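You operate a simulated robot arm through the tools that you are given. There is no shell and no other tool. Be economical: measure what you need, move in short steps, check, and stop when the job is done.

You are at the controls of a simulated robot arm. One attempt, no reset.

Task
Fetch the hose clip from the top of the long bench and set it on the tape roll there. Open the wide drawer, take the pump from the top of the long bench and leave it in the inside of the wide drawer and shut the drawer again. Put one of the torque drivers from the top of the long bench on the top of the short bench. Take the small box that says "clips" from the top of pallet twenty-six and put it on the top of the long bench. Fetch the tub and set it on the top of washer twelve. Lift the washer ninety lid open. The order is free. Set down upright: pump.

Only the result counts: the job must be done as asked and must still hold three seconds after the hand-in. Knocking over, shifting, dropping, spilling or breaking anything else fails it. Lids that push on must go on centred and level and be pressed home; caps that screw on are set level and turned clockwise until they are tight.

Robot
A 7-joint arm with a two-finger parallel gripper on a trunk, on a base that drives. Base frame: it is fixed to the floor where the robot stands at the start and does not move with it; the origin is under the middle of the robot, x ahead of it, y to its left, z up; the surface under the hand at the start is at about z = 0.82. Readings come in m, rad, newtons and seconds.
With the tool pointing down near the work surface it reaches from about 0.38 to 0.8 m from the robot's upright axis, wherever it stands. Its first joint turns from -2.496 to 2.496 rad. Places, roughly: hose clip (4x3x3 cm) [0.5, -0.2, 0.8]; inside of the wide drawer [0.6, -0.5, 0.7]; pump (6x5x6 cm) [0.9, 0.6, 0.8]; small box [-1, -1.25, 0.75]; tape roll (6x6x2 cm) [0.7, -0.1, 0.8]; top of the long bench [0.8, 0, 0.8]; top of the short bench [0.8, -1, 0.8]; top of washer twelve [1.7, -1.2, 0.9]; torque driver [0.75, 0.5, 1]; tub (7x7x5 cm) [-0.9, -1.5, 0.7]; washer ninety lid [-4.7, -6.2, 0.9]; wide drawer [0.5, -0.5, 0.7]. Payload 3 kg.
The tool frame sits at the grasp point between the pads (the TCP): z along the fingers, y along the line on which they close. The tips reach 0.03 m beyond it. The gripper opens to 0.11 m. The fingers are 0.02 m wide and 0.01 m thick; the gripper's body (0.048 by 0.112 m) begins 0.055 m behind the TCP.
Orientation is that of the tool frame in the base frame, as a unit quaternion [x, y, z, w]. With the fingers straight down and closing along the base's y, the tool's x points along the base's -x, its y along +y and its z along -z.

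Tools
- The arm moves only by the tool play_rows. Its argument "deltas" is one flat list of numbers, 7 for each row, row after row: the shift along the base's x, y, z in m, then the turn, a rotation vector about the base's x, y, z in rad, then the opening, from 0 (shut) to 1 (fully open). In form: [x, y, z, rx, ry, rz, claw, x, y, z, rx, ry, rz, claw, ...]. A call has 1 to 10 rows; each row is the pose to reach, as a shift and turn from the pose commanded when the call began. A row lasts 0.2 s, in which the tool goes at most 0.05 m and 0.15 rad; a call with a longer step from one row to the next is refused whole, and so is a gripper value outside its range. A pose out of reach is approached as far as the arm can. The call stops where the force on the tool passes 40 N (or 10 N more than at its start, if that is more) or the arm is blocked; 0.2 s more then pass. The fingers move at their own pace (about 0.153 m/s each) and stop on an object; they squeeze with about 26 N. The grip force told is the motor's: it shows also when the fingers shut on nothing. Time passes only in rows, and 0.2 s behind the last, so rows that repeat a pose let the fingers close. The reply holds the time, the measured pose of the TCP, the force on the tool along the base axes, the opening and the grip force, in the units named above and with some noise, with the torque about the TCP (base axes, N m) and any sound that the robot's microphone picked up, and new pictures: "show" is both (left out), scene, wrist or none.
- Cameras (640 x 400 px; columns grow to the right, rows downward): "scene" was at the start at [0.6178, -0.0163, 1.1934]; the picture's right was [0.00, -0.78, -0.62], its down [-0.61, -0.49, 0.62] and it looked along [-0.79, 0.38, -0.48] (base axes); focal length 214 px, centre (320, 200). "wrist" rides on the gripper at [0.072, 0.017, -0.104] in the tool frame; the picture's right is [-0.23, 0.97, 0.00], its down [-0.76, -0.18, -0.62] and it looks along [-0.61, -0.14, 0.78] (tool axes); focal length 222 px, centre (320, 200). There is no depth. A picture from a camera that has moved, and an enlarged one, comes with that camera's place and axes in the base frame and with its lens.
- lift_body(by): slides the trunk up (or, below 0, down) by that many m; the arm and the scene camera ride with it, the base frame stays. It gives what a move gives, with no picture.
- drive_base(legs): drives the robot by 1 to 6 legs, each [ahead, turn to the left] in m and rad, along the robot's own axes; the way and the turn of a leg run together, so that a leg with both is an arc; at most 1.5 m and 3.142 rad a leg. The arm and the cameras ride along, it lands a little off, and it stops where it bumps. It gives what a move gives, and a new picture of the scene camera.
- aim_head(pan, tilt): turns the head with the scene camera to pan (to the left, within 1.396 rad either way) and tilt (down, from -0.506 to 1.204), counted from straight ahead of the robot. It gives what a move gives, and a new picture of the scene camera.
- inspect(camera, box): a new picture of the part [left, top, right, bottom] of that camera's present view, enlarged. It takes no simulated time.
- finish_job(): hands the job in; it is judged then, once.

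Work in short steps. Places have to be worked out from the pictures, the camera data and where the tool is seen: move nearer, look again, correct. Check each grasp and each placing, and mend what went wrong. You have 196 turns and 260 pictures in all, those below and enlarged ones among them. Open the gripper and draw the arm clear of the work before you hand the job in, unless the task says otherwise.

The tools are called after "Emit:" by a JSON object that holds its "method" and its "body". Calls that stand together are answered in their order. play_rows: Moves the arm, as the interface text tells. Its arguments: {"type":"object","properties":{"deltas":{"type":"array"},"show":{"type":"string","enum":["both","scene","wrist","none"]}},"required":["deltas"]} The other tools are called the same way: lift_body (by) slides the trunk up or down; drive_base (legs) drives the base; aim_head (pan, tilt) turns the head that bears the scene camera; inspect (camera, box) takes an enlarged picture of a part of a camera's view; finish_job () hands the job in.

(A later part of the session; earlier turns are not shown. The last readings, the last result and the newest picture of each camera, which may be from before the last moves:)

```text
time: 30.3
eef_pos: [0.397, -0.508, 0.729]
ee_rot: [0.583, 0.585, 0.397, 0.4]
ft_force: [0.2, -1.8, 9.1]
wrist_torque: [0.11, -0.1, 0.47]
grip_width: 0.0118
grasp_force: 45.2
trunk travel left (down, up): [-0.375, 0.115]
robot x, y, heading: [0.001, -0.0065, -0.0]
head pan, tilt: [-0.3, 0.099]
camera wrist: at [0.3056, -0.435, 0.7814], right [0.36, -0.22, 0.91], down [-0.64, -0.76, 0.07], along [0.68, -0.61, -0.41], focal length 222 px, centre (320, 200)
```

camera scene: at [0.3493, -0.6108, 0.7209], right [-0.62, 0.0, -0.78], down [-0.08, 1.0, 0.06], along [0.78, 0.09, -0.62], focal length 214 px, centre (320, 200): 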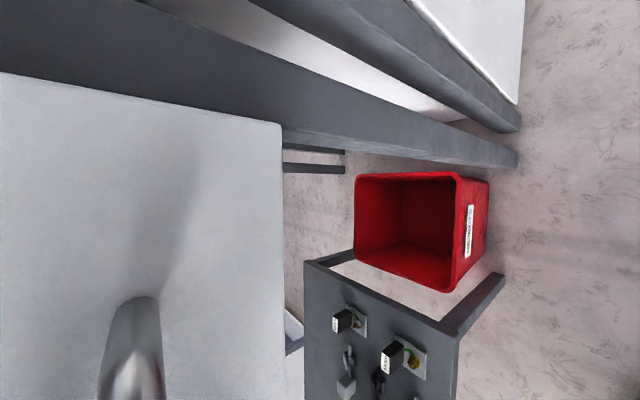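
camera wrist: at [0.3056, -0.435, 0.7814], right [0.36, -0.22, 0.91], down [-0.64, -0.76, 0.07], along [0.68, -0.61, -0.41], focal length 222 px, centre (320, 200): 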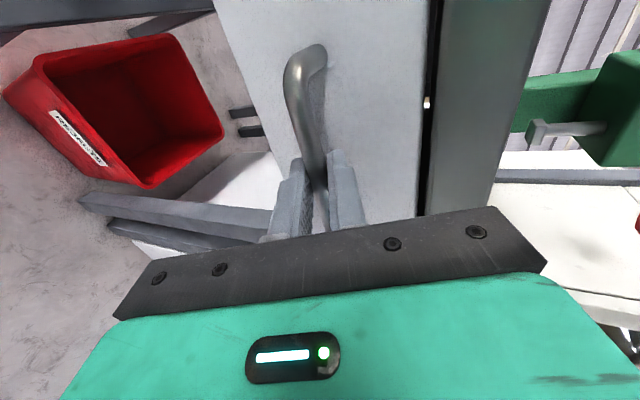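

The bar is held at 12 mm. I pull the drawer straight out.

Emit:
{"method": "play_rows", "body": {"deltas": [-0.015, 0, 0, 0, 0, 0, 0, -0.035, 0, 0, 0, 0, 0, 0, -0.06, 0, 0, 0, 0, 0, 0, -0.085, 0, 0, 0, 0, 0, 0, -0.11, 0, 0, 0, 0, 0, 0, -0.135, 0, 0, 0, 0, 0, 0, -0.16, 0, 0, 0, 0, 0, 0, -0.18, 0, 0, 0, 0, 0, 0]}}

```text
time: 32.1
eef_pos: [0.2145, -0.5093, 0.7294]
ee_rot: [0.583, 0.584, 0.397, 0.401]
ft_force: [0.3, -23.7, 26.4]
wrist_torque: [-0.27, -0.35, -0.78]
grip_width: 0.0117
grasp_force: 44.8
trunk travel left (down, up): [-0.375, 0.115]
robot x, y, heading: [0.0011, -0.0066, 0.001]
head pan, tilt: [-0.3, 0.099]
camera scene: at [0.1664, -0.6112, 0.7208], right [-0.62, 0.0, -0.78], down [-0.07, 1.0, 0.06], along [0.78, 0.09, -0.62], focal length 214 px, centre (320, 200)
camera wrist: at [0.1254, -0.4356, 0.7812], right [0.35, -0.22, 0.91], down [-0.65, -0.76, 0.07], along [0.68, -0.61, -0.41], focal length 222 px, centre (320, 200)
```

scene: 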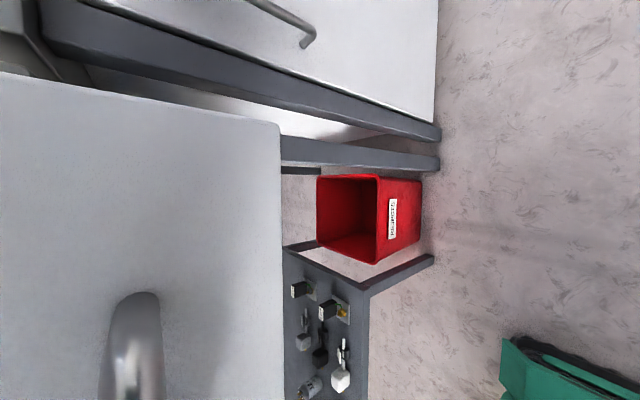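
wrist: 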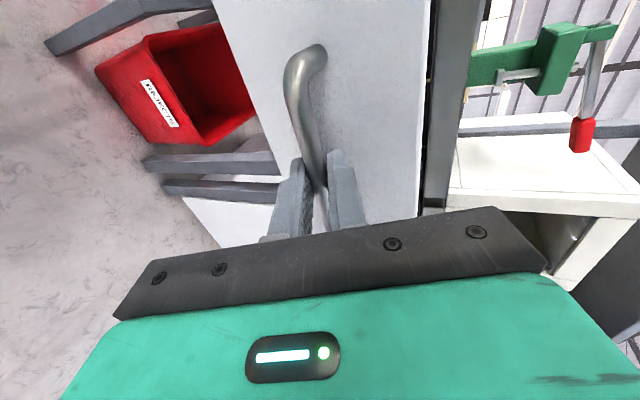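

The drawer is out 18 cm. I pull another 5 cm, then release and retreat.

Emit:
{"method": "play_rows", "body": {"deltas": [-0.02, 0, 0, 0, 0, 0, 0, -0.04, 0, 0, 0, 0, 0, 0, -0.055, 0, 0, 0, 0, 0, 0, -0.055, 0, 0, 0, 0, 0, 0, -0.055, 0, 0, 0, 0, 0, 0.3, -0.055, 0, 0, 0, 0, 0, 0.5, -0.055, 0, 0, 0, 0, 0, 0.5], "show": "wrist"}}

```text
time: 33.7
eef_pos: [0.1602, -0.5075, 0.7287]
ee_rot: [0.583, 0.586, 0.397, 0.399]
ft_force: [-0.5, 0.4, -1.1]
wrist_torque: [0.0, -0.04, 0.02]
grip_width: 0.0551
grasp_force: 0.0
trunk travel left (down, up): [-0.375, 0.115]
robot x, y, heading: [0.002, -0.0065, 0.005]
head pan, tilt: [-0.3, 0.099]
camera wrist: at [0.0705, -0.4349, 0.7809], right [0.36, -0.22, 0.91], down [-0.64, -0.76, 0.07], along [0.68, -0.61, -0.42], focal length 222 px, centre (320, 200)
```

wrist: 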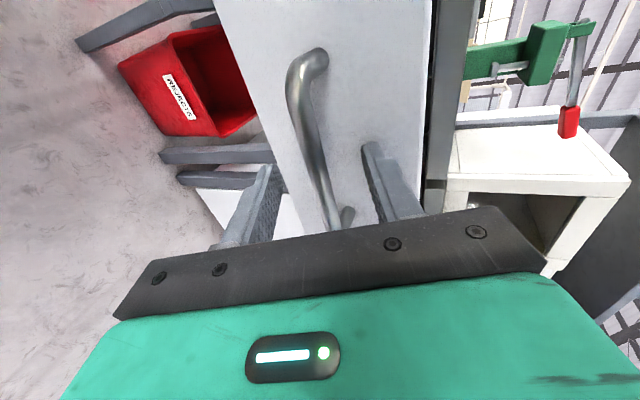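

Released. I retreat, rise clear of the drawer, and turn the tool back to vertical.

Emit:
{"method": "play_rows", "body": {"deltas": [-0.04, 0, 0, 0, 0, 0, 0.6, -0.06, 0, 0.03, 0, 0, 0, 0.6, -0.06, 0, 0.075, 0, 0, 0, 0.6, -0.06, 0, 0.12, 0, 0, 0, 0.6, -0.05, 0, 0.165, -0.06, 0.06, 0.09, 0.6, -0.04, 0, 0.21, -0.12, 0.12, 0.18, 0.6, -0.03, 0, 0.25, -0.18, 0.18, 0.268, 0.6, -0.02, 0, 0.28, -0.25, 0.25, 0.365, 0.6, 0.0, 0, 0.3, -0.32, 0.32, 0.468, 0.6, 0.02, 0, 0.32, -0.39, 0.39, 0.57, 0.6], "show": "none"}}

Emit:
{"method": "play_rows", "body": {"deltas": [0.02, 0.0, 0.0, -0.07, 0.07, 0.102, 0.6, 0.04, 0.01, 0.0, -0.14, 0.14, 0.204, 0.6, 0.06, 0.01, 0.0, -0.21, 0.21, 0.306, 0.6, 0.08, 0.01, 0.0, -0.28, 0.28, 0.408, 0.6, 0.1, 0.01, 0.0, -0.35, 0.35, 0.51, 0.6, 0.12, 0.01, 0.0, -0.42, 0.42, 0.613, 0.6, 0.14, 0.01, 0.0, -0.48, 0.48, 0.7, 0.6, 0.15, 0.01, 0.0, -0.5418, 0.5418, 0.7922, 0.6, 0.15, 0.01, 0.0, -0.5418, 0.5418, 0.7922, 0.6]}}

```text
time: 35.9
eef_pos: [0.1796, -0.5086, 1.0493]
ee_rot: [0.374, 0.854, 0.254, 0.257]
ft_force: [-0.6, -0.4, -0.4]
wrist_torque: [0.01, -0.02, -0.03]
grip_width: 0.066
grasp_force: 0.0
trunk travel left (down, up): [-0.375, 0.115]
robot x, y, heading: [-0.0001, -0.0075, 0.001]
head pan, tilt: [-0.3, 0.099]
```

```text
time: 37.9
eef_pos: [0.3315, -0.4984, 1.0478]
ee_rot: [-0.004, 1.0, -0.002, -0.001]
ft_force: [0.1, -0.7, -0.2]
wrist_torque: [-0.01, -0.02, 0.0]
grip_width: 0.0659
grasp_force: 0.1
trunk travel left (down, up): [-0.375, 0.115]
robot x, y, heading: [0.0032, -0.0059, -0.005]
head pan, tilt: [-0.3, 0.099]
camera scene: at [0.4325, -0.5259, 1.0911], right [0.01, -0.95, 0.3], down [-1.0, 0.02, 0.09], along [-0.1, -0.3, -0.95], focal length 214 px, centre (320, 200)
camera wrist: at [0.2583, -0.4811, 1.1504], right [0.22, 0.98, 0.0], down [0.76, -0.17, 0.62], along [0.61, -0.14, -0.78], focal length 222 px, centre (320, 200)
```

scene: 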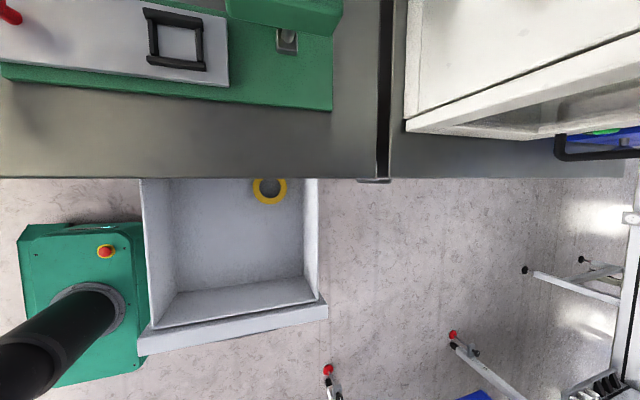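
wrist: 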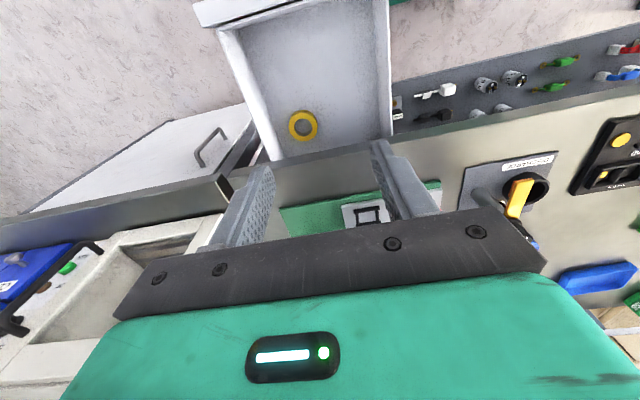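

The drawer stands open about 23 cm, with a yellow ring inside near (0.41, -0.555) and its floor at z about 0.69. I raise the hand and drive left along the bench toward the pump.

Emit:
{"method": "play_rows", "body": {"deltas": [0.02, 0.04, 0.02, 0, 0, 0, 0.6, 0.04, 0.08, 0.04, 0, 0, 0, 0.6, 0.06, 0.12, 0.06, 0, 0, 0, 0.6, 0.08, 0.16, 0.08, 0, 0, 0, 0.6, 0.1, 0.2, 0.1, 0, 0, 0, 0.6, 0.11, 0.245, 0.11, 0, 0, 0, 0.6, 0.11, 0.29, 0.11, 0, 0, 0, 0.6], "show": "none"}}

Emit:
{"method": "aim_head", "body": {"pan": 0.5, "tilt": -0.3}}

Emit:
{"method": "drive_base", "body": {"legs": [[0, 1.571], [0.5, 0], [0, -1.571]]}}

```text
time: 39.5
eef_pos: [0.4376, -0.2089, 1.1581]
ee_rot: [-0.003, 1.0, -0.002, 0.001]
ft_force: [0.4, -0.5, 0.5]
wrist_torque: [0.06, 0.04, -0.02]
grip_width: 0.0661
grasp_force: 0.0
trunk travel left (down, up): [-0.375, 0.115]
robot x, y, heading: [-0.0003, -0.0076, -0.001]
head pan, tilt: [-0.3, 0.099]
```

```text
time: 40.6
eef_pos: [0.4389, -0.2086, 1.1597]
ee_rot: [-0.002, 1.0, -0.002, 0.0]
ft_force: [-0.6, 0.1, 0.4]
wrist_torque: [0.02, 0.03, -0.02]
grip_width: 0.0658
grasp_force: 0.0
trunk travel left (down, up): [-0.375, 0.115]
robot x, y, heading: [0.0, -0.0096, 0.006]
head pan, tilt: [0.499, -0.3]
camera scene: at [0.5749, -0.1716, 1.2204], right [0.01, -0.88, -0.48], down [-0.96, 0.14, -0.26], along [0.29, 0.46, -0.84], focal length 214 px, centre (320, 200)
```

scene: 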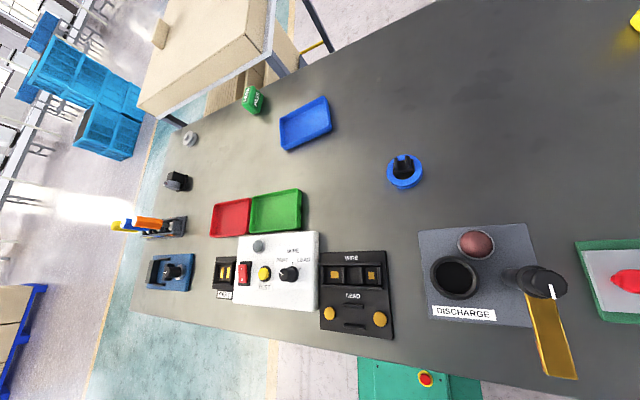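

```text
time: 51.4
eef_pos: [0.4408, 0.2873, 1.1583]
ee_rot: [-0.003, 1.0, -0.002, 0.001]
ft_force: [0.0, 0.5, 0.4]
wrist_torque: [0.01, -0.05, 0.0]
grip_width: 0.066
grasp_force: 0.1
trunk travel left (down, up): [-0.375, 0.115]
robot x, y, heading: [-0.002, 0.5118, 0.003]
head pan, tilt: [0.499, -0.3]
camera scene: at [0.5765, 0.3249, 1.2205], right [0.0, -0.88, -0.48], down [-0.96, 0.14, -0.26], along [0.29, 0.46, -0.84], focal length 214 px, centre (320, 200)
```

scene: 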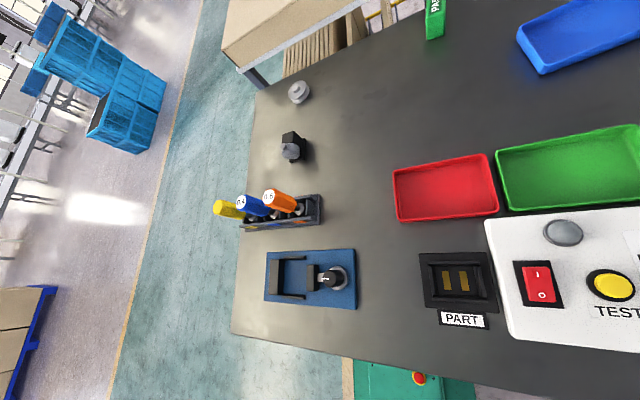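

Three torque drivers stand in a rack, and the pump is the black part with a grey wheel near (0.85, 0.61). I drive ahead a little for reach and move the hand nearer.

Emit:
{"method": "drive_base", "body": {"legs": [[0.09, 0]]}}

Emit:
{"method": "aim_head", "body": {"pan": 0, "tilt": 0.2}}

Emit:
{"method": "play_rows", "body": {"deltas": [0.03, 0.04, 0, 0, 0, 0, 0.8, 0.06, 0.075, 0, 0, 0, 0, 0.8, 0.09, 0.11, 0, 0, 0, 0, 0.8, 0.12, 0.15, 0, 0, 0, 0, 0.8, 0.15, 0.18, 0, 0, 0, 0, 0.8, 0.18, 0.21, 0, 0, 0, 0, 0.8, 0.22, 0.24, 0, 0, 0, 0, 0.8, 0.25, 0.27, 0, 0, 0, 0, 0.8, 0.28, 0.3, 0, 0, 0, 0, 0.8, 0.31, 0.32, -0.02, 0, 0, 0, 0.8]}}

```text
time: 52.5
eef_pos: [0.5321, 0.2883, 1.158]
ee_rot: [-0.003, 1.0, -0.002, 0.0]
ft_force: [0.1, 0.2, 0.1]
wrist_torque: [0.04, -0.03, 0.0]
grip_width: 0.0658
grasp_force: 0.1
trunk travel left (down, up): [-0.375, 0.115]
robot x, y, heading: [0.0922, 0.5123, 0.002]
head pan, tilt: [0.499, -0.3]
camera scene: at [0.6672, 0.3249, 1.2211], right [0.0, -0.88, -0.48], down [-0.96, 0.14, -0.26], along [0.29, 0.46, -0.84], focal length 214 px, centre (320, 200)
```

scene: 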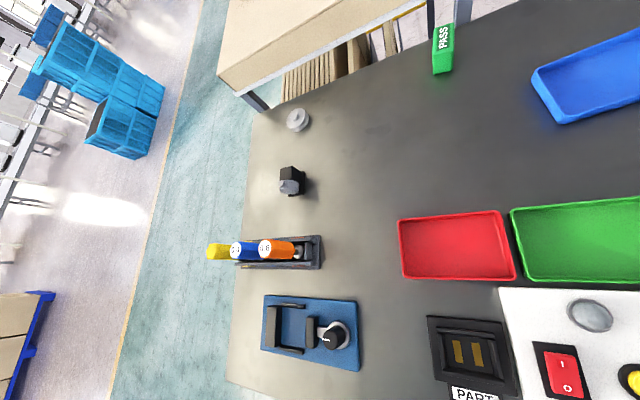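

```text
time: 53.4
eef_pos: [0.5317, 0.2867, 1.1592]
ee_rot: [-0.003, 1.0, -0.002, 0.002]
ft_force: [0.5, 0.2, -0.2]
wrist_torque: [0.0, 0.0, -0.01]
grip_width: 0.0661
grasp_force: 0.0
trunk travel left (down, up): [-0.375, 0.115]
robot x, y, heading: [0.0927, 0.5095, 0.001]
head pan, tilt: [0.0, 0.201]
camera scene: at [0.6239, 0.2871, 1.1974], right [0.0, -1.0, 0.0], down [-0.98, 0.0, 0.2], along [-0.2, 0.0, -0.98], focal length 214 px, centre (320, 200)
```

scene: 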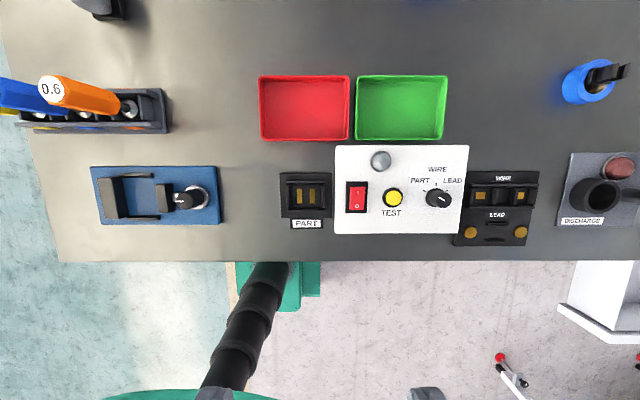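

```text
time: 55.6
eef_pos: [0.8432, 0.608, 1.1371]
ee_rot: [-0.002, 1.0, -0.002, 0.002]
ft_force: [0.0, -0.5, 0.1]
wrist_torque: [0.0, 0.03, 0.02]
grip_width: 0.0877
grasp_force: 0.0
trunk travel left (down, up): [-0.375, 0.115]
robot x, y, heading: [0.0966, 0.5091, 0.001]
head pan, tilt: [0.0, 0.201]
camera scene: at [0.9344, 0.6075, 1.1756], right [0.01, -1.0, 0.0], down [-0.98, 0.0, 0.2], along [-0.2, 0.0, -0.98], focal length 214 px, centre (320, 200)
camera wrist: at [0.7697, 0.6254, 1.2401], right [0.22, 0.97, 0.0], down [0.76, -0.17, 0.62], along [0.61, -0.14, -0.78], focal length 222 px, centre (320, 200)
```

scene: 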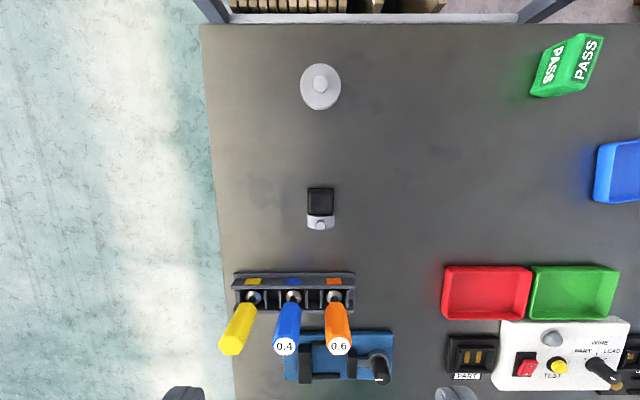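
wrist: 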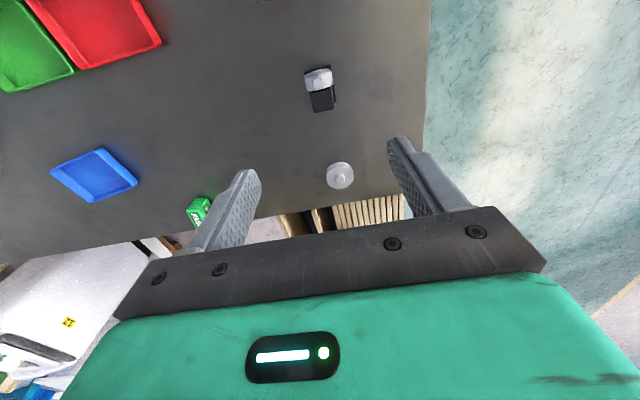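

I enlarge the pump in both views to see its shape.

Emit:
{"method": "inspect", "body": {"camera": "scene", "box": [270, 160, 370, 250]}}

Emit:
{"method": "inspect", "body": {"camera": "wrist", "box": [270, 40, 370, 130]}}

```text
4.44 times, centred on (320, 205) of scene
camera zoom: at [0.9344, 0.6075, 1.1756], right [0.01, -1.0, 0.0], down [-0.98, 0.0, 0.2], along [-0.2, 0.0, -0.98], focal length 953 px, centre (320, 178)
```

zoom: 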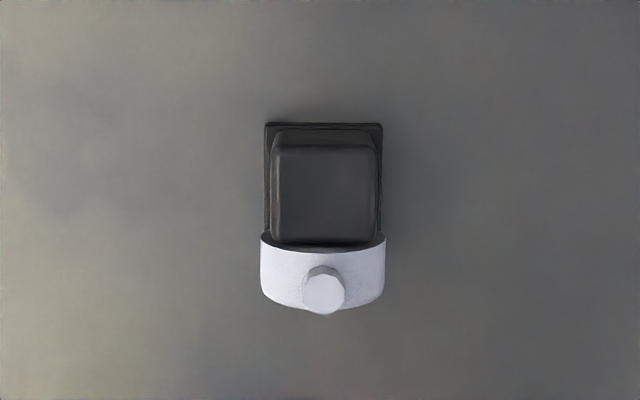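

```text
4.44 times, centred on (320, 85) of wrist
camera zoom: at [0.7697, 0.6254, 1.2401], right [0.22, 0.97, 0.0], down [0.76, -0.17, 0.62], along [0.61, -0.14, -0.78], focal length 987 px, centre (320, 711)
```

zoom: 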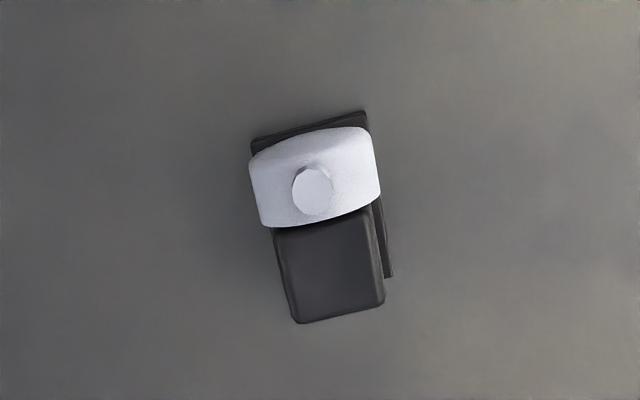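

The pump stands upright on a base plate, with its block centred near (0.866, 0.607). I descend partway and check.

Emit:
{"method": "play_rows", "body": {"deltas": [0.005, -0.001, -0.045, 0, 0, 0, 0.65, 0.015, -0.001, -0.09, 0, 0, 0, 0.65, 0.023, -0.001, -0.13, 0, 0, 0, 0.65, 0.023, -0.001, -0.17, 0, 0, 0, 0.65, 0.023, -0.001, -0.2, 0, 0, 0, 0.65, 0.023, -0.001, -0.2, 0, 0, 0, 0.65]}}

Emit:
{"method": "aim_head", "body": {"pan": 0, "tilt": 0.7}}

```text
time: 57.0
eef_pos: [0.8658, 0.6075, 0.9387]
ee_rot: [-0.002, 1.0, -0.002, 0.0]
ft_force: [0.3, 0.7, -0.6]
wrist_torque: [0.0, -0.01, -0.08]
grip_width: 0.0718
grasp_force: 0.0
trunk travel left (down, up): [-0.375, 0.115]
robot x, y, heading: [0.0928, 0.5137, 0.002]
head pan, tilt: [0.0, 0.201]
camera scene: at [0.9573, 0.6067, 0.9773], right [0.0, -1.0, 0.0], down [-0.98, 0.0, 0.2], along [-0.2, 0.0, -0.98], focal length 214 px, centre (320, 200)
camera wrist: at [0.7927, 0.6246, 1.0418], right [0.22, 0.97, 0.0], down [0.76, -0.17, 0.62], along [0.61, -0.14, -0.78], focal length 222 px, centre (320, 200)
```

scene: 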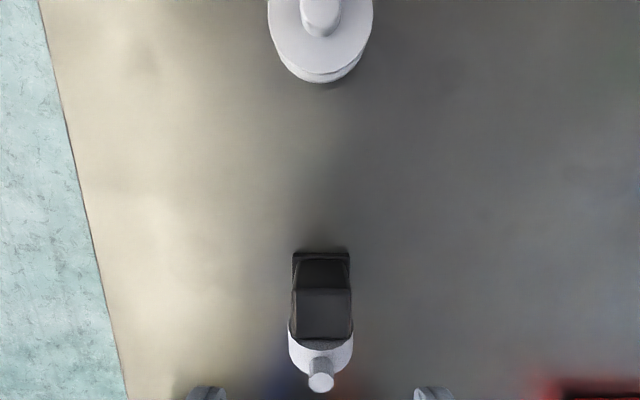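
wrist: 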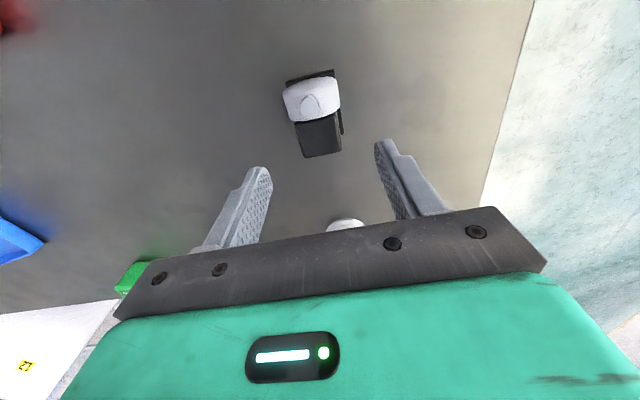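

```text
time: 57.9
eef_pos: [0.8649, 0.6078, 0.9402]
ee_rot: [-0.002, 1.0, -0.002, 0.0]
ft_force: [-0.4, 0.8, 1.0]
wrist_torque: [0.01, 0.01, -0.02]
grip_width: 0.0714
grasp_force: 0.1
trunk travel left (down, up): [-0.375, 0.115]
robot x, y, heading: [0.0927, 0.5072, -0.003]
head pan, tilt: [0.0, 0.7]
camera scene: at [0.9118, 0.6065, 0.9858], right [0.0, -1.0, 0.0], down [-0.77, 0.0, 0.64], along [-0.64, -0.01, -0.77], focal length 214 px, centre (320, 200)
```

scene: 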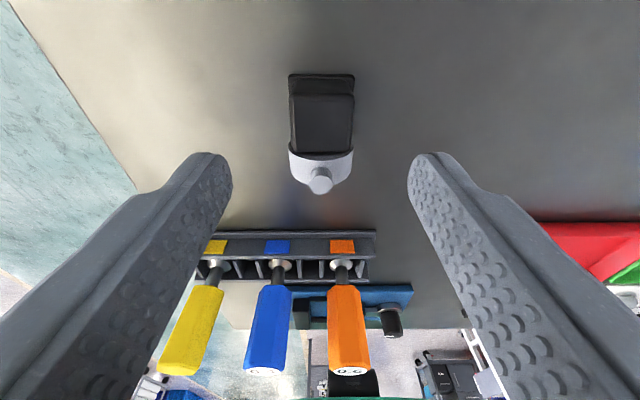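

The block spans x 0.853–0.883. I lower the last 7.5 cm with a 3 mm shift ahead and close.

Emit:
{"method": "play_rows", "body": {"deltas": [0.004, -0.001, -0.03, 0, 0, 0, 0.65, 0.004, -0.001, -0.06, 0, 0, 0, 0.65, 0.004, -0.001, -0.077, 0, 0, 0, 0.65, 0.004, -0.001, -0.077, 0, 0, 0, 0.65, 0.004, -0.001, -0.077, 0, 0, 0, 0.0, 0.004, -0.001, -0.077, 0, 0, 0, 0.0, 0.004, -0.001, -0.077, 0, 0, 0, 0.0]}}

```text
time: 59.5
eef_pos: [0.8702, 0.6067, 0.8616]
ee_rot: [-0.003, 1.0, -0.001, -0.001]
ft_force: [0.2, 0.2, 0.0]
wrist_torque: [0.05, -0.12, -0.02]
grip_width: 0.0359
grasp_force: 26.4
trunk travel left (down, up): [-0.375, 0.115]
robot x, y, heading: [0.0934, 0.5133, 0.001]
head pan, tilt: [0.0, 0.7]
camera scene: at [0.9162, 0.6055, 0.9085], right [0.0, -1.0, 0.0], down [-0.77, 0.0, 0.64], along [-0.64, -0.01, -0.77], focal length 214 px, centre (320, 200)
camera wrist: at [0.797, 0.6236, 0.9648], right [0.22, 0.97, 0.0], down [0.76, -0.17, 0.62], along [0.61, -0.14, -0.78], focal length 222 px, centre (320, 200)
```

scene: 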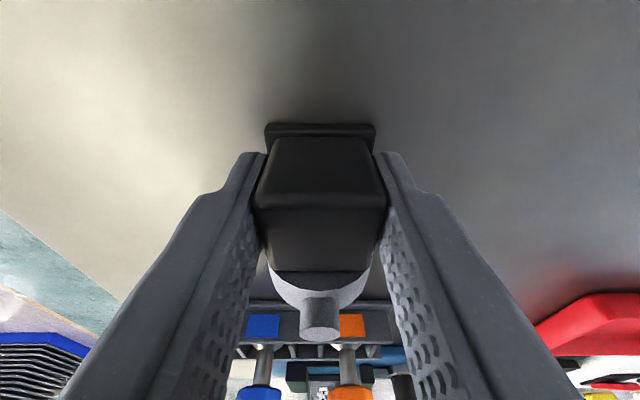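
wrist: 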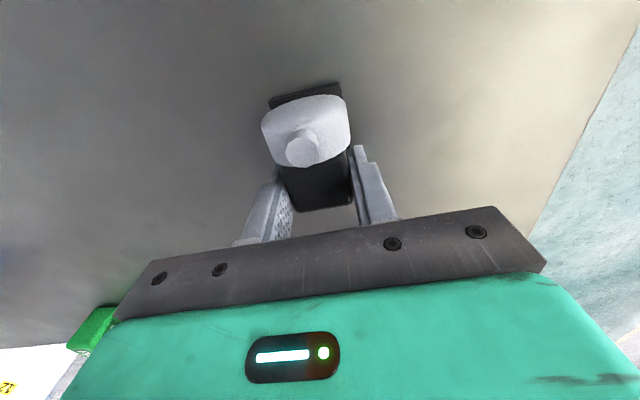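

The pump is held at 36 mm. I lift it high and bring it back toward the robot.

Emit:
{"method": "play_rows", "body": {"deltas": [0, 0, 0.03, 0, 0, 0, 0, 0, 0, 0.08, 0, 0, 0, 0, 0, 0, 0.13, 0, 0, 0, 0, 0, 0, 0.18, 0, 0, 0, 0, 0, 0, 0.23, 0, 0, 0, 0, 0, 0, 0.28, 0, 0, 0, 0, -0.03, -0.03, 0.3, 0, 0, 0, 0, -0.06, -0.06, 0.3, 0, 0, 0, 0, -0.1, -0.09, 0.3, 0, 0, 0, 0, -0.13, -0.12, 0.3, 0, 0, 0, 0], "show": "wrist"}}

Emit:
{"method": "play_rows", "body": {"deltas": [-0.04, -0.03, 0, 0, 0, 0, 0, -0.08, -0.06, 0, 0, 0, 0, 0, -0.12, -0.09, 0, 0, 0, 0, 0, -0.16, -0.12, 0, 0, 0, 0, 0, -0.2, -0.15, 0, 0, 0, 0, 0, -0.23, -0.18, 0, 0, 0, 0, 0], "show": "none"}}

```text
time: 61.7
eef_pos: [0.7386, 0.4868, 1.1616]
ee_rot: [-0.002, 1.0, -0.002, 0.001]
ft_force: [0.5, 1.2, -3.2]
wrist_torque: [-0.05, -0.06, -0.02]
grip_width: 0.0358
grasp_force: 25.9
out of reach, approached as far as the arm can: row 5, 6, 7
trunk travel left (down, up): [-0.375, 0.115]
robot x, y, heading: [0.0922, 0.509, 0.001]
head pan, tilt: [0.0, 0.7]
camera wrist: at [0.6645, 0.5046, 1.2642], right [0.22, 0.98, 0.0], down [0.76, -0.17, 0.63], along [0.61, -0.14, -0.78], focal length 222 px, centre (320, 200)
```

wrist: 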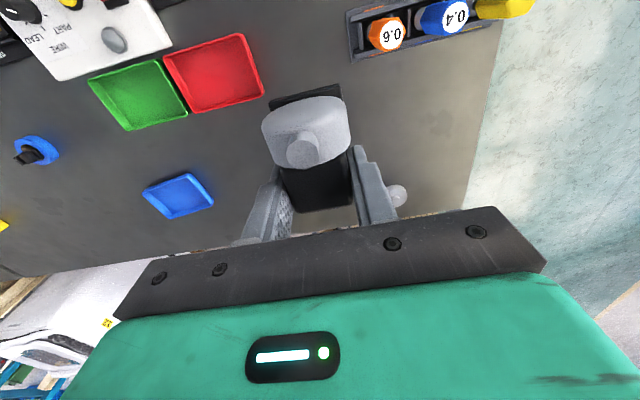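

```text
time: 63.1
eef_pos: [0.5084, 0.3051, 1.163]
ee_rot: [-0.003, 1.0, -0.002, -0.001]
ft_force: [-0.4, 0.9, -3.1]
wrist_torque: [-0.04, -0.05, 0.03]
grip_width: 0.036
grasp_force: 25.9
trunk travel left (down, up): [-0.375, 0.115]
robot x, y, heading: [0.0931, 0.5106, -0.002]
head pan, tilt: [0.0, 0.7]
```

I drive back to the starting spot by reversing the same path.

Emit:
{"method": "drive_base", "body": {"legs": [[-0.09, 0], [0, 1.571], [-0.5, 0], [0, -1.571]]}}

```text
time: 74.6
eef_pos: [0.4236, -0.1918, 1.1623]
ee_rot: [-0.008, 1.0, -0.002, 0.001]
ft_force: [-0.3, 0.0, -3.8]
wrist_torque: [-0.02, -0.04, -0.01]
grip_width: 0.0356
grasp_force: 25.6
trunk travel left (down, up): [-0.375, 0.115]
robot x, y, heading: [0.0054, 0.0251, 0.02]
head pan, tilt: [0.0, 0.7]
camera scene: at [0.4698, -0.1922, 1.2089], right [0.02, -1.0, 0.0], down [-0.77, -0.01, 0.64], along [-0.64, -0.01, -0.77], focal length 214 px, centre (320, 200)
```

scene: 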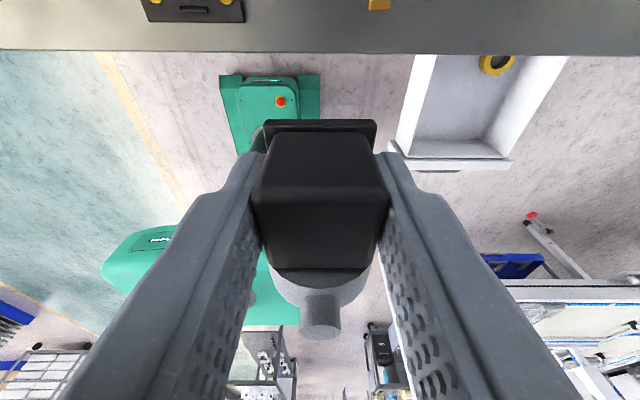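

The pump is still held. I move over the open drawer and look down.

Emit:
{"method": "play_rows", "body": {"deltas": [-0.02, -0.04, 0, 0, 0, 0, 0, -0.04, -0.08, 0, 0, 0, 0, 0, -0.06, -0.12, 0, 0, 0, 0, 0, -0.08, -0.16, 0, 0, 0, 0, 0, -0.084, -0.2, 0, 0, 0, 0, 0, -0.084, -0.24, 0, 0, 0, 0, 0, -0.084, -0.28, -0.02, 0, 0, 0, 0, -0.084, -0.298, -0.06, 0, 0, 0, 0, -0.084, -0.298, -0.11, 0, 0, 0, 0, -0.084, -0.298, -0.16, 0, 0, 0, 0]}}

Emit:
{"method": "aim_head", "body": {"pan": 0, "tilt": 0.4}}

```text
time: 76.8
eef_pos: [0.3404, -0.4901, 1.0022]
ee_rot: [-0.008, 1.0, -0.002, 0.0]
ft_force: [-0.4, 0.3, -3.1]
wrist_torque: [-0.03, -0.05, -0.04]
grip_width: 0.0357
grasp_force: 25.7
trunk travel left (down, up): [-0.375, 0.115]
robot x, y, heading: [0.0048, 0.029, 0.01]
head pan, tilt: [0.0, 0.7]
camera scene: at [0.3868, -0.4901, 1.048], right [0.02, -1.0, 0.0], down [-0.77, -0.01, 0.64], along [-0.64, -0.01, -0.77], focal length 214 px, centre (320, 200)
camera wrist: at [0.2673, -0.4733, 1.1043], right [0.21, 0.98, 0.0], down [0.76, -0.16, 0.62], along [0.61, -0.13, -0.78], focal length 222 px, centre (320, 200)
```

scene: 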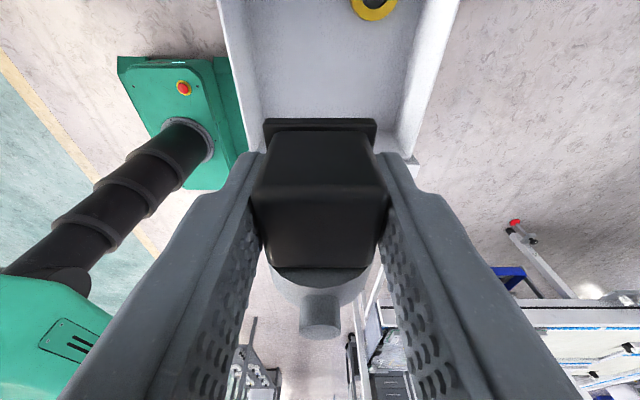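
wrist: 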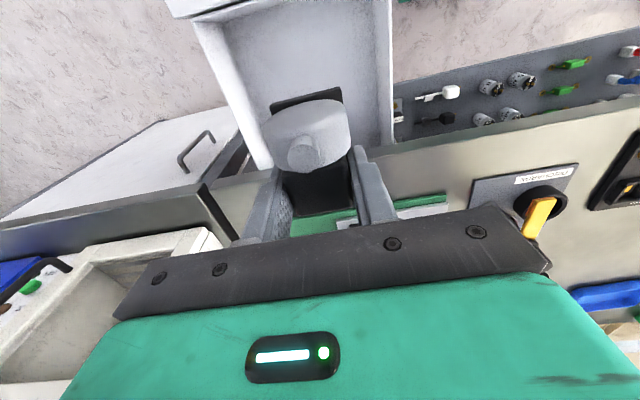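

```text
time: 77.6
eef_pos: [0.3397, -0.4893, 1.0022]
ee_rot: [-0.008, 1.0, -0.002, 0.001]
ft_force: [1.2, 0.5, -4.4]
wrist_torque: [0.01, -0.05, -0.02]
grip_width: 0.0359
grasp_force: 26.6
trunk travel left (down, up): [-0.375, 0.115]
robot x, y, heading: [0.0036, 0.031, 0.01]
head pan, tilt: [0.0, 0.4]
camera scene: at [0.4136, -0.49, 1.0416], right [0.02, -1.0, 0.0], down [-0.92, -0.01, 0.39], along [-0.39, -0.01, -0.92], focal length 214 px, centre (320, 200)
```

scene: 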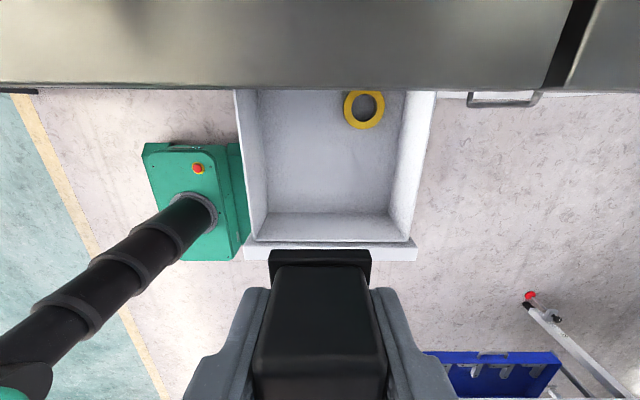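

The drawer floor spans x 0.24–0.43 and y -0.40 to -0.60, with the ring in the far right. I lower the pump to just above the floor.

Emit:
{"method": "play_rows", "body": {"deltas": [0, -0.002, -0.05, 0, 0, 0, 0, 0, -0.004, -0.1, 0, 0, 0, 0, 0, -0.004, -0.15, 0, 0, 0, 0, 0, -0.004, -0.2, 0, 0, 0, 0, 0, -0.004, -0.235, 0, 0, 0, 0, 0, -0.004, -0.255, 0, 0, 0, 0]}}

```text
time: 79.0
eef_pos: [0.3339, -0.4977, 0.7559]
ee_rot: [-0.005, 1.0, -0.003, 0.003]
ft_force: [-26.8, 11.3, 17.4]
wrist_torque: [-1.33, -3.72, 0.31]
grip_width: 0.036
grasp_force: 25.5
trunk travel left (down, up): [-0.375, 0.115]
robot x, y, heading: [0.0038, 0.0278, 0.015]
head pan, tilt: [0.0, 0.4]
stopped in row 6: the force on the tool passed its limit at 71 N (the readings are from after the stop); the commanded pose is now the measured one
camera scene: at [0.4044, -0.4983, 0.7951], right [0.01, -1.0, 0.0], down [-0.91, -0.01, 0.41], along [-0.41, -0.01, -0.91], focal length 214 px, centre (320, 200)
camera wrist: at [0.2604, -0.4808, 0.8579], right [0.22, 0.98, -0.01], down [0.76, -0.17, 0.63], along [0.61, -0.14, -0.78], focal length 222 px, centre (320, 200)
```

scene: 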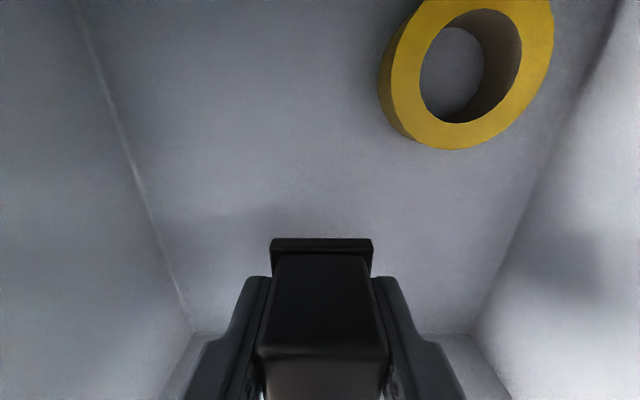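
wrist: 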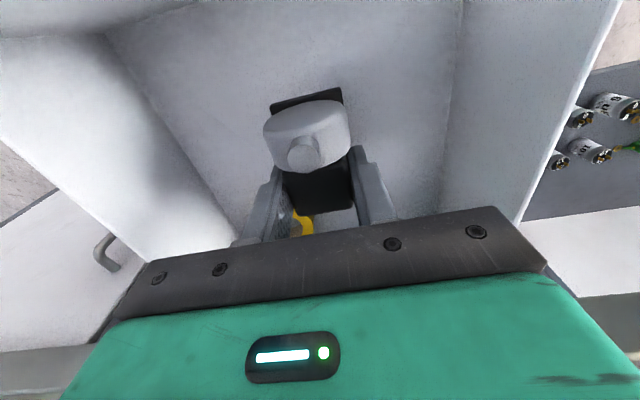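

The tool touched something with a force back and up, and the torque points to the bench edge rather than the drawer floor. I rise, swing the head camera inward, and move 3 cm away from the bench.

Emit:
{"method": "play_rows", "body": {"deltas": [-0.005, 0, 0.02, 0, 0, 0, 0, -0.01, 0, 0.05, 0, 0, 0, 0, -0.028, 0, 0.05, 0, 0, 0, 0, -0.028, 0, 0.05, 0, 0, 0, 0], "show": "none"}}

Emit:
{"method": "aim_head", "body": {"pan": 0, "tilt": 1.0}}

```text
time: 80.0
eef_pos: [0.3094, -0.4971, 0.8053]
ee_rot: [-0.006, 1.0, -0.003, 0.001]
ft_force: [-0.3, 0.5, -2.8]
wrist_torque: [0.02, -0.04, 0.0]
grip_width: 0.0358
grasp_force: 26.1
trunk travel left (down, up): [-0.375, 0.115]
robot x, y, heading: [0.003, 0.026, 0.011]
head pan, tilt: [0.0, 0.4]
```

```text
time: 81.0
eef_pos: [0.3097, -0.4977, 0.8036]
ee_rot: [-0.005, 1.0, -0.003, 0.002]
ft_force: [-0.4, -0.8, -2.6]
wrist_torque: [0.04, -0.03, 0.0]
grip_width: 0.0357
grasp_force: 26.3
trunk travel left (down, up): [-0.375, 0.115]
robot x, y, heading: [0.0021, 0.023, 0.009]
head pan, tilt: [0.0, 1.0]
camera scene: at [0.3326, -0.4984, 0.8656], right [0.01, -1.0, 0.01], down [-0.54, 0.0, 0.84], along [-0.84, -0.01, -0.54], focal length 214 px, centre (320, 200)
```

scene: 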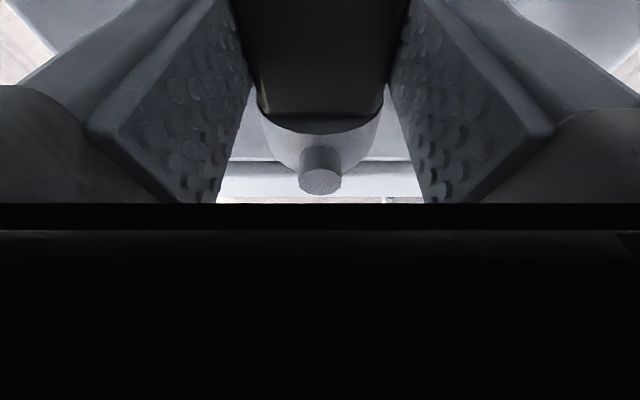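

Nothing touches now. I lower in small steps.

Emit:
{"method": "play_rows", "body": {"deltas": [0, 0, -0.03, 0, 0, 0, 0, 0, 0, -0.045, 0, 0, 0, 0, 0, 0, -0.052, 0, 0, 0, 0, 0, 0, -0.058, 0, 0, 0, 0, 0, 0, -0.062, 0, 0, 0, 0, 0, 0, -0.065, 0, 0, 0, 0, 0, 0, -0.068, 0, 0, 0, 0], "show": "wrist"}}

```text
time: 82.6
eef_pos: [0.3105, -0.4978, 0.7353]
ee_rot: [-0.007, 1.0, -0.003, 0.002]
ft_force: [-0.2, 0.6, -4.5]
wrist_torque: [0.0, -0.05, 0.0]
grip_width: 0.0359
grasp_force: 26.5
trunk travel left (down, up): [-0.375, 0.115]
robot x, y, heading: [0.0056, 0.0294, 0.01]
head pan, tilt: [0.0, 1.0]
camera wrist: at [0.2364, -0.481, 0.8384], right [0.22, 0.98, -0.01], down [0.76, -0.17, 0.63], along [0.61, -0.14, -0.78], focal length 222 px, centre (320, 200)
```

wrist: 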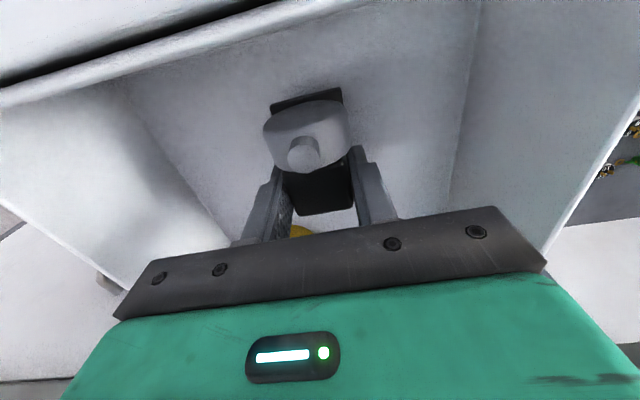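

Still free, so I keep lowering slowly until the floor takes the load.

Emit:
{"method": "play_rows", "body": {"deltas": [0, 0, -0.003, 0, 0, 0, 0, 0, 0, -0.006, 0, 0, 0, 0, 0, 0, -0.008, 0, 0, 0, 0, 0, 0, -0.01, 0, 0, 0, 0, 0, 0, -0.012, 0, 0, 0, 0], "show": "none"}}

```text
time: 83.8
eef_pos: [0.3082, -0.4985, 0.7242]
ee_rot: [-0.005, 1.0, -0.003, 0.002]
ft_force: [-0.3, -0.1, -2.6]
wrist_torque: [0.01, -0.04, 0.01]
grip_width: 0.0359
grasp_force: 25.6
trunk travel left (down, up): [-0.375, 0.115]
robot x, y, heading: [0.009, 0.0288, 0.013]
head pan, tilt: [0.0, 1.0]
```

No contact yet; I continue down.

Emit:
{"method": "play_rows", "body": {"deltas": [0, 0, -0.003, 0, 0, 0, 0, 0, 0, -0.006, 0, 0, 0, 0, 0, 0, -0.009, 0, 0, 0, 0, 0, 0, -0.012, 0, 0, 0, 0, 0, 0, -0.015, 0, 0, 0, 0], "show": "wrist"}}

```text
time: 84.8
eef_pos: [0.3103, -0.5006, 0.718]
ee_rot: [-0.005, 1.0, -0.006, 0.004]
ft_force: [0.0, 3.9, 21.1]
wrist_torque: [0.66, 0.2, -0.1]
grip_width: 0.0363
grasp_force: 26.2
trunk travel left (down, up): [-0.375, 0.115]
robot x, y, heading: [0.0048, 0.026, 0.012]
head pan, tilt: [0.0, 1.0]
stopped in row 4: the force on the tool passed its limit at 48 N (the readings are from after the stop); the commanded pose is now the measured one
camera wrist: at [0.2368, -0.482, 0.819], right [0.22, 0.98, -0.01], down [0.76, -0.16, 0.63], along [0.61, -0.14, -0.78], focal length 222 px, centre (320, 200)
```

wrist: 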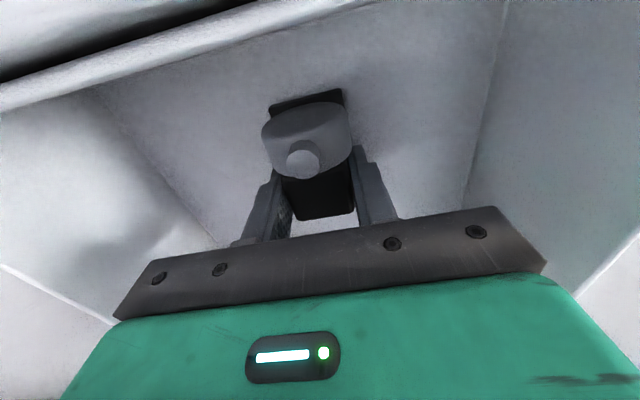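

It touched the drawer floor at one base edge. I ease up 2 mm, open to let the pump settle, and rise.

Emit:
{"method": "play_rows", "body": {"deltas": [0, 0, 0.002, 0, 0, 0, 0.0, 0, 0, 0.002, 0, 0, 0, 0.2, 0, 0, 0.002, 0, 0, 0, 0.5, 0, 0, 0.002, 0, 0, 0, 0.6, 0, 0, 0.002, 0, 0, 0, 0.6, 0, 0, 0.03, 0, 0, 0, 0.6, 0, 0, 0.07, 0, 0, 0, 0.6, 0, 0, 0.12, 0, 0, 0, 0.6, 0, 0, 0.17, 0, 0, 0, 0.6, 0, 0, 0.22, 0, 0, 0, 0.6], "show": "wrist"}}

Emit:
{"method": "aim_head", "body": {"pan": 0, "tilt": 0.4}}

```text
time: 87.0
eef_pos: [0.3106, -0.4995, 0.9366]
ee_rot: [-0.005, 1.0, -0.005, 0.002]
ft_force: [0.0, 0.4, 0.0]
wrist_torque: [0.01, 0.0, 0.02]
grip_width: 0.0659
grasp_force: 0.2
trunk travel left (down, up): [-0.375, 0.115]
robot x, y, heading: [0.0056, 0.0289, 0.016]
head pan, tilt: [0.0, 1.0]
camera wrist: at [0.2378, -0.4822, 1.0374], right [0.22, 0.98, -0.01], down [0.76, -0.16, 0.63], along [0.61, -0.14, -0.78], focal length 222 px, centre (320, 200)
```

wrist: 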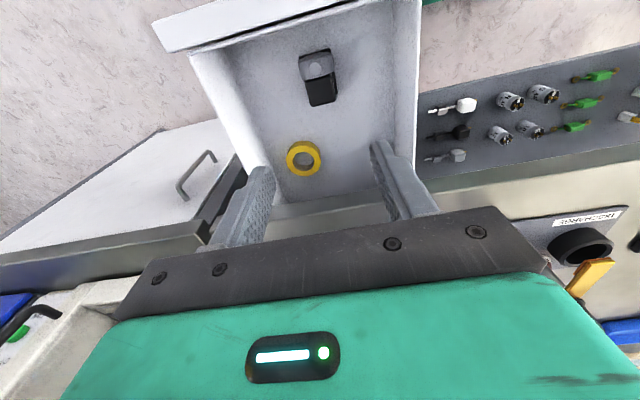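

```text
time: 88.0
eef_pos: [0.3112, -0.5002, 0.9357]
ee_rot: [-0.006, 1.0, -0.005, 0.003]
ft_force: [-0.7, 0.1, 0.1]
wrist_torque: [-0.03, 0.01, 0.0]
grip_width: 0.066
grasp_force: 0.1
trunk travel left (down, up): [-0.375, 0.115]
robot x, y, heading: [0.0053, 0.0276, 0.012]
head pan, tilt: [0.0, 0.4]
camera scene: at [0.3844, -0.4996, 0.9739], right [0.01, -1.0, 0.01], down [-0.92, -0.01, 0.38], along [-0.38, -0.01, -0.92], focal length 214 px, centre (320, 200)
```

scene: 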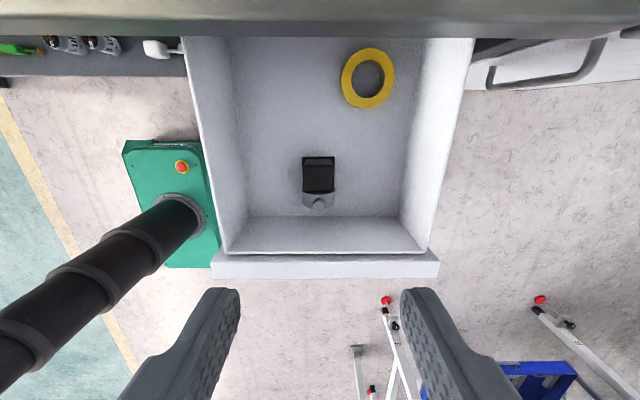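

The pump stands upright in the drawer. To shut it, I pitch the tool horizontal again in front of the handle.

Emit:
{"method": "play_rows", "body": {"deltas": [-0.01, 0, 0.02, 0.0688, -0.0688, -0.1006, 0.5, -0.03, 0, 0.04, 0.1376, -0.1376, -0.2012, 0.5, -0.05, 0, 0.06, 0.2064, -0.2064, -0.3018, 0.5, -0.07, 0, 0.08, 0.2752, -0.2752, -0.4024, 0.5, -0.09, 0, 0.1, 0.344, -0.344, -0.503, 0.5, -0.11, 0, 0.11, 0.4128, -0.4128, -0.6036, 0.5, -0.13, 0, 0.11, 0.4816, -0.4816, -0.7042, 0.5, -0.14, 0, 0.11, 0.5504, -0.5504, -0.8048, 0.5, -0.15, 0, 0.11, 0.6192, -0.6192, -0.9054, 0.5, -0.16, -0.005, 0.1, 0.688, -0.688, -1.006, 0.5], "show": "none"}}

Emit:
{"method": "play_rows", "body": {"deltas": [-0.02, 0, -0.02, 0.0688, -0.0688, -0.1006, 0.5, -0.04, 0, -0.05, 0.1376, -0.1376, -0.2012, 0.5, -0.05, 0, -0.09, 0.2064, -0.2064, -0.3018, 0.5, -0.05, 0, -0.13, 0.2434, -0.2434, -0.356, 0.5, -0.05, 0, -0.175, 0.2434, -0.2434, -0.356, 0.5, -0.05, 0, -0.22, 0.2434, -0.2434, -0.356, 0.5, -0.05, 0, -0.265, 0.2434, -0.2434, -0.356, 0.5, -0.05, 0, -0.305, 0.2434, -0.2434, -0.356, 0.5, -0.05, 0, -0.305, 0.2434, -0.2434, -0.356, 0.5]}}

```text
time: 90.2
eef_pos: [0.1496, -0.5053, 1.0362]
ee_rot: [0.463, 0.767, 0.31, 0.318]
ft_force: [-0.5, -0.4, -0.7]
wrist_torque: [0.0, -0.01, 0.0]
grip_width: 0.0551
grasp_force: 0.0
trunk travel left (down, up): [-0.375, 0.115]
robot x, y, heading: [0.0032, 0.0298, 0.016]
head pan, tilt: [0.0, 0.4]
```

```text
time: 92.2
eef_pos: [0.1001, -0.5051, 0.7295]
ee_rot: [0.585, 0.587, 0.392, 0.401]
ft_force: [0.3, 0.3, -0.7]
wrist_torque: [0.0, -0.01, -0.01]
grip_width: 0.0551
grasp_force: 0.1
trunk travel left (down, up): [-0.375, 0.115]
robot x, y, heading: [0.0056, 0.0289, 0.012]
head pan, tilt: [0.0, 0.4]
camera scene: at [0.0658, -0.5784, 0.7461], right [-0.37, -0.01, -0.93], down [-0.36, 0.92, 0.13], along [0.86, 0.38, -0.35], focal length 214 px, centre (320, 200)
camera wrist: at [0.0107, -0.4308, 0.7826], right [0.36, -0.22, 0.91], down [-0.65, -0.76, 0.08], along [0.67, -0.61, -0.41], focal length 222 px, centre (320, 200)
```

scene: 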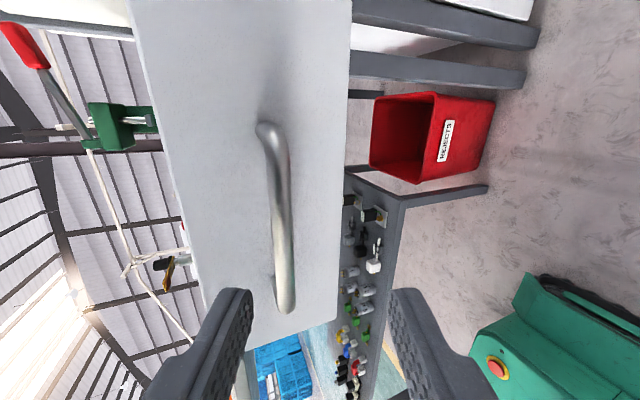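
wrist: 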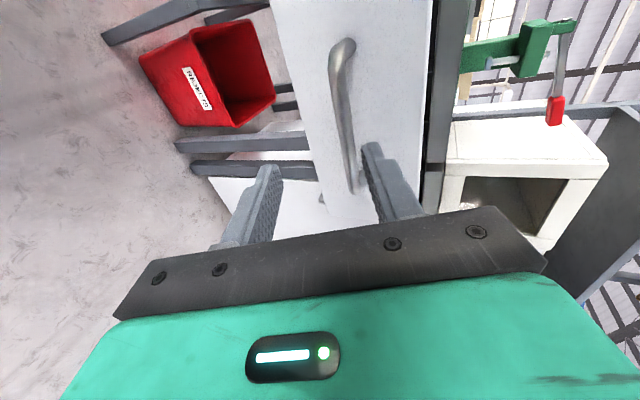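

The pose matches the earlier one. I move 6 cm ahead at the same height, close on the bar, and push the drawer home.

Emit:
{"method": "play_rows", "body": {"deltas": [0.02, 0, 0, 0, 0, 0, 0.5, 0.04, 0, 0, 0, 0, 0, 0.5, 0.06, 0, 0, 0, 0, 0, 0.5, 0.06, 0, 0, 0, 0, 0, 0.5, 0.06, 0, 0, 0, 0, 0, 0.0, 0.06, 0, 0, 0, 0, 0, 0.0, 0.06, 0, 0, 0, 0, 0, 0.0], "show": "wrist"}}

```text
time: 93.8
eef_pos: [0.1596, -0.5057, 0.7293]
ee_rot: [0.584, 0.587, 0.393, 0.401]
ft_force: [-0.9, 0.1, -11.5]
wrist_torque: [-0.07, 0.19, -0.5]
grip_width: 0.0116
grasp_force: 44.8
trunk travel left (down, up): [-0.375, 0.115]
robot x, y, heading: [0.0012, 0.0265, 0.014]
head pan, tilt: [0.0, 0.4]
camera wrist: at [0.0703, -0.4314, 0.7823], right [0.36, -0.22, 0.91], down [-0.65, -0.76, 0.08], along [0.67, -0.61, -0.42], focal length 222 px, centre (320, 200)
```

wrist: 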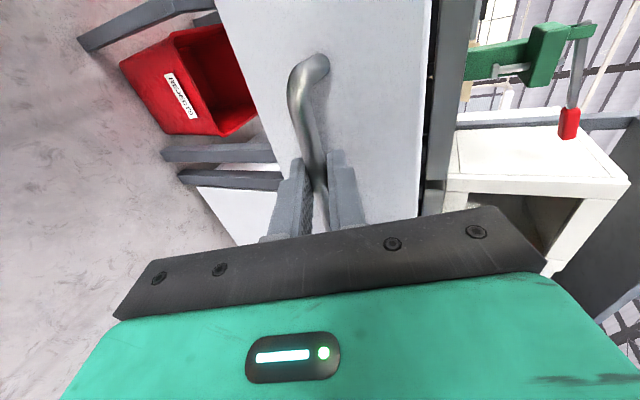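

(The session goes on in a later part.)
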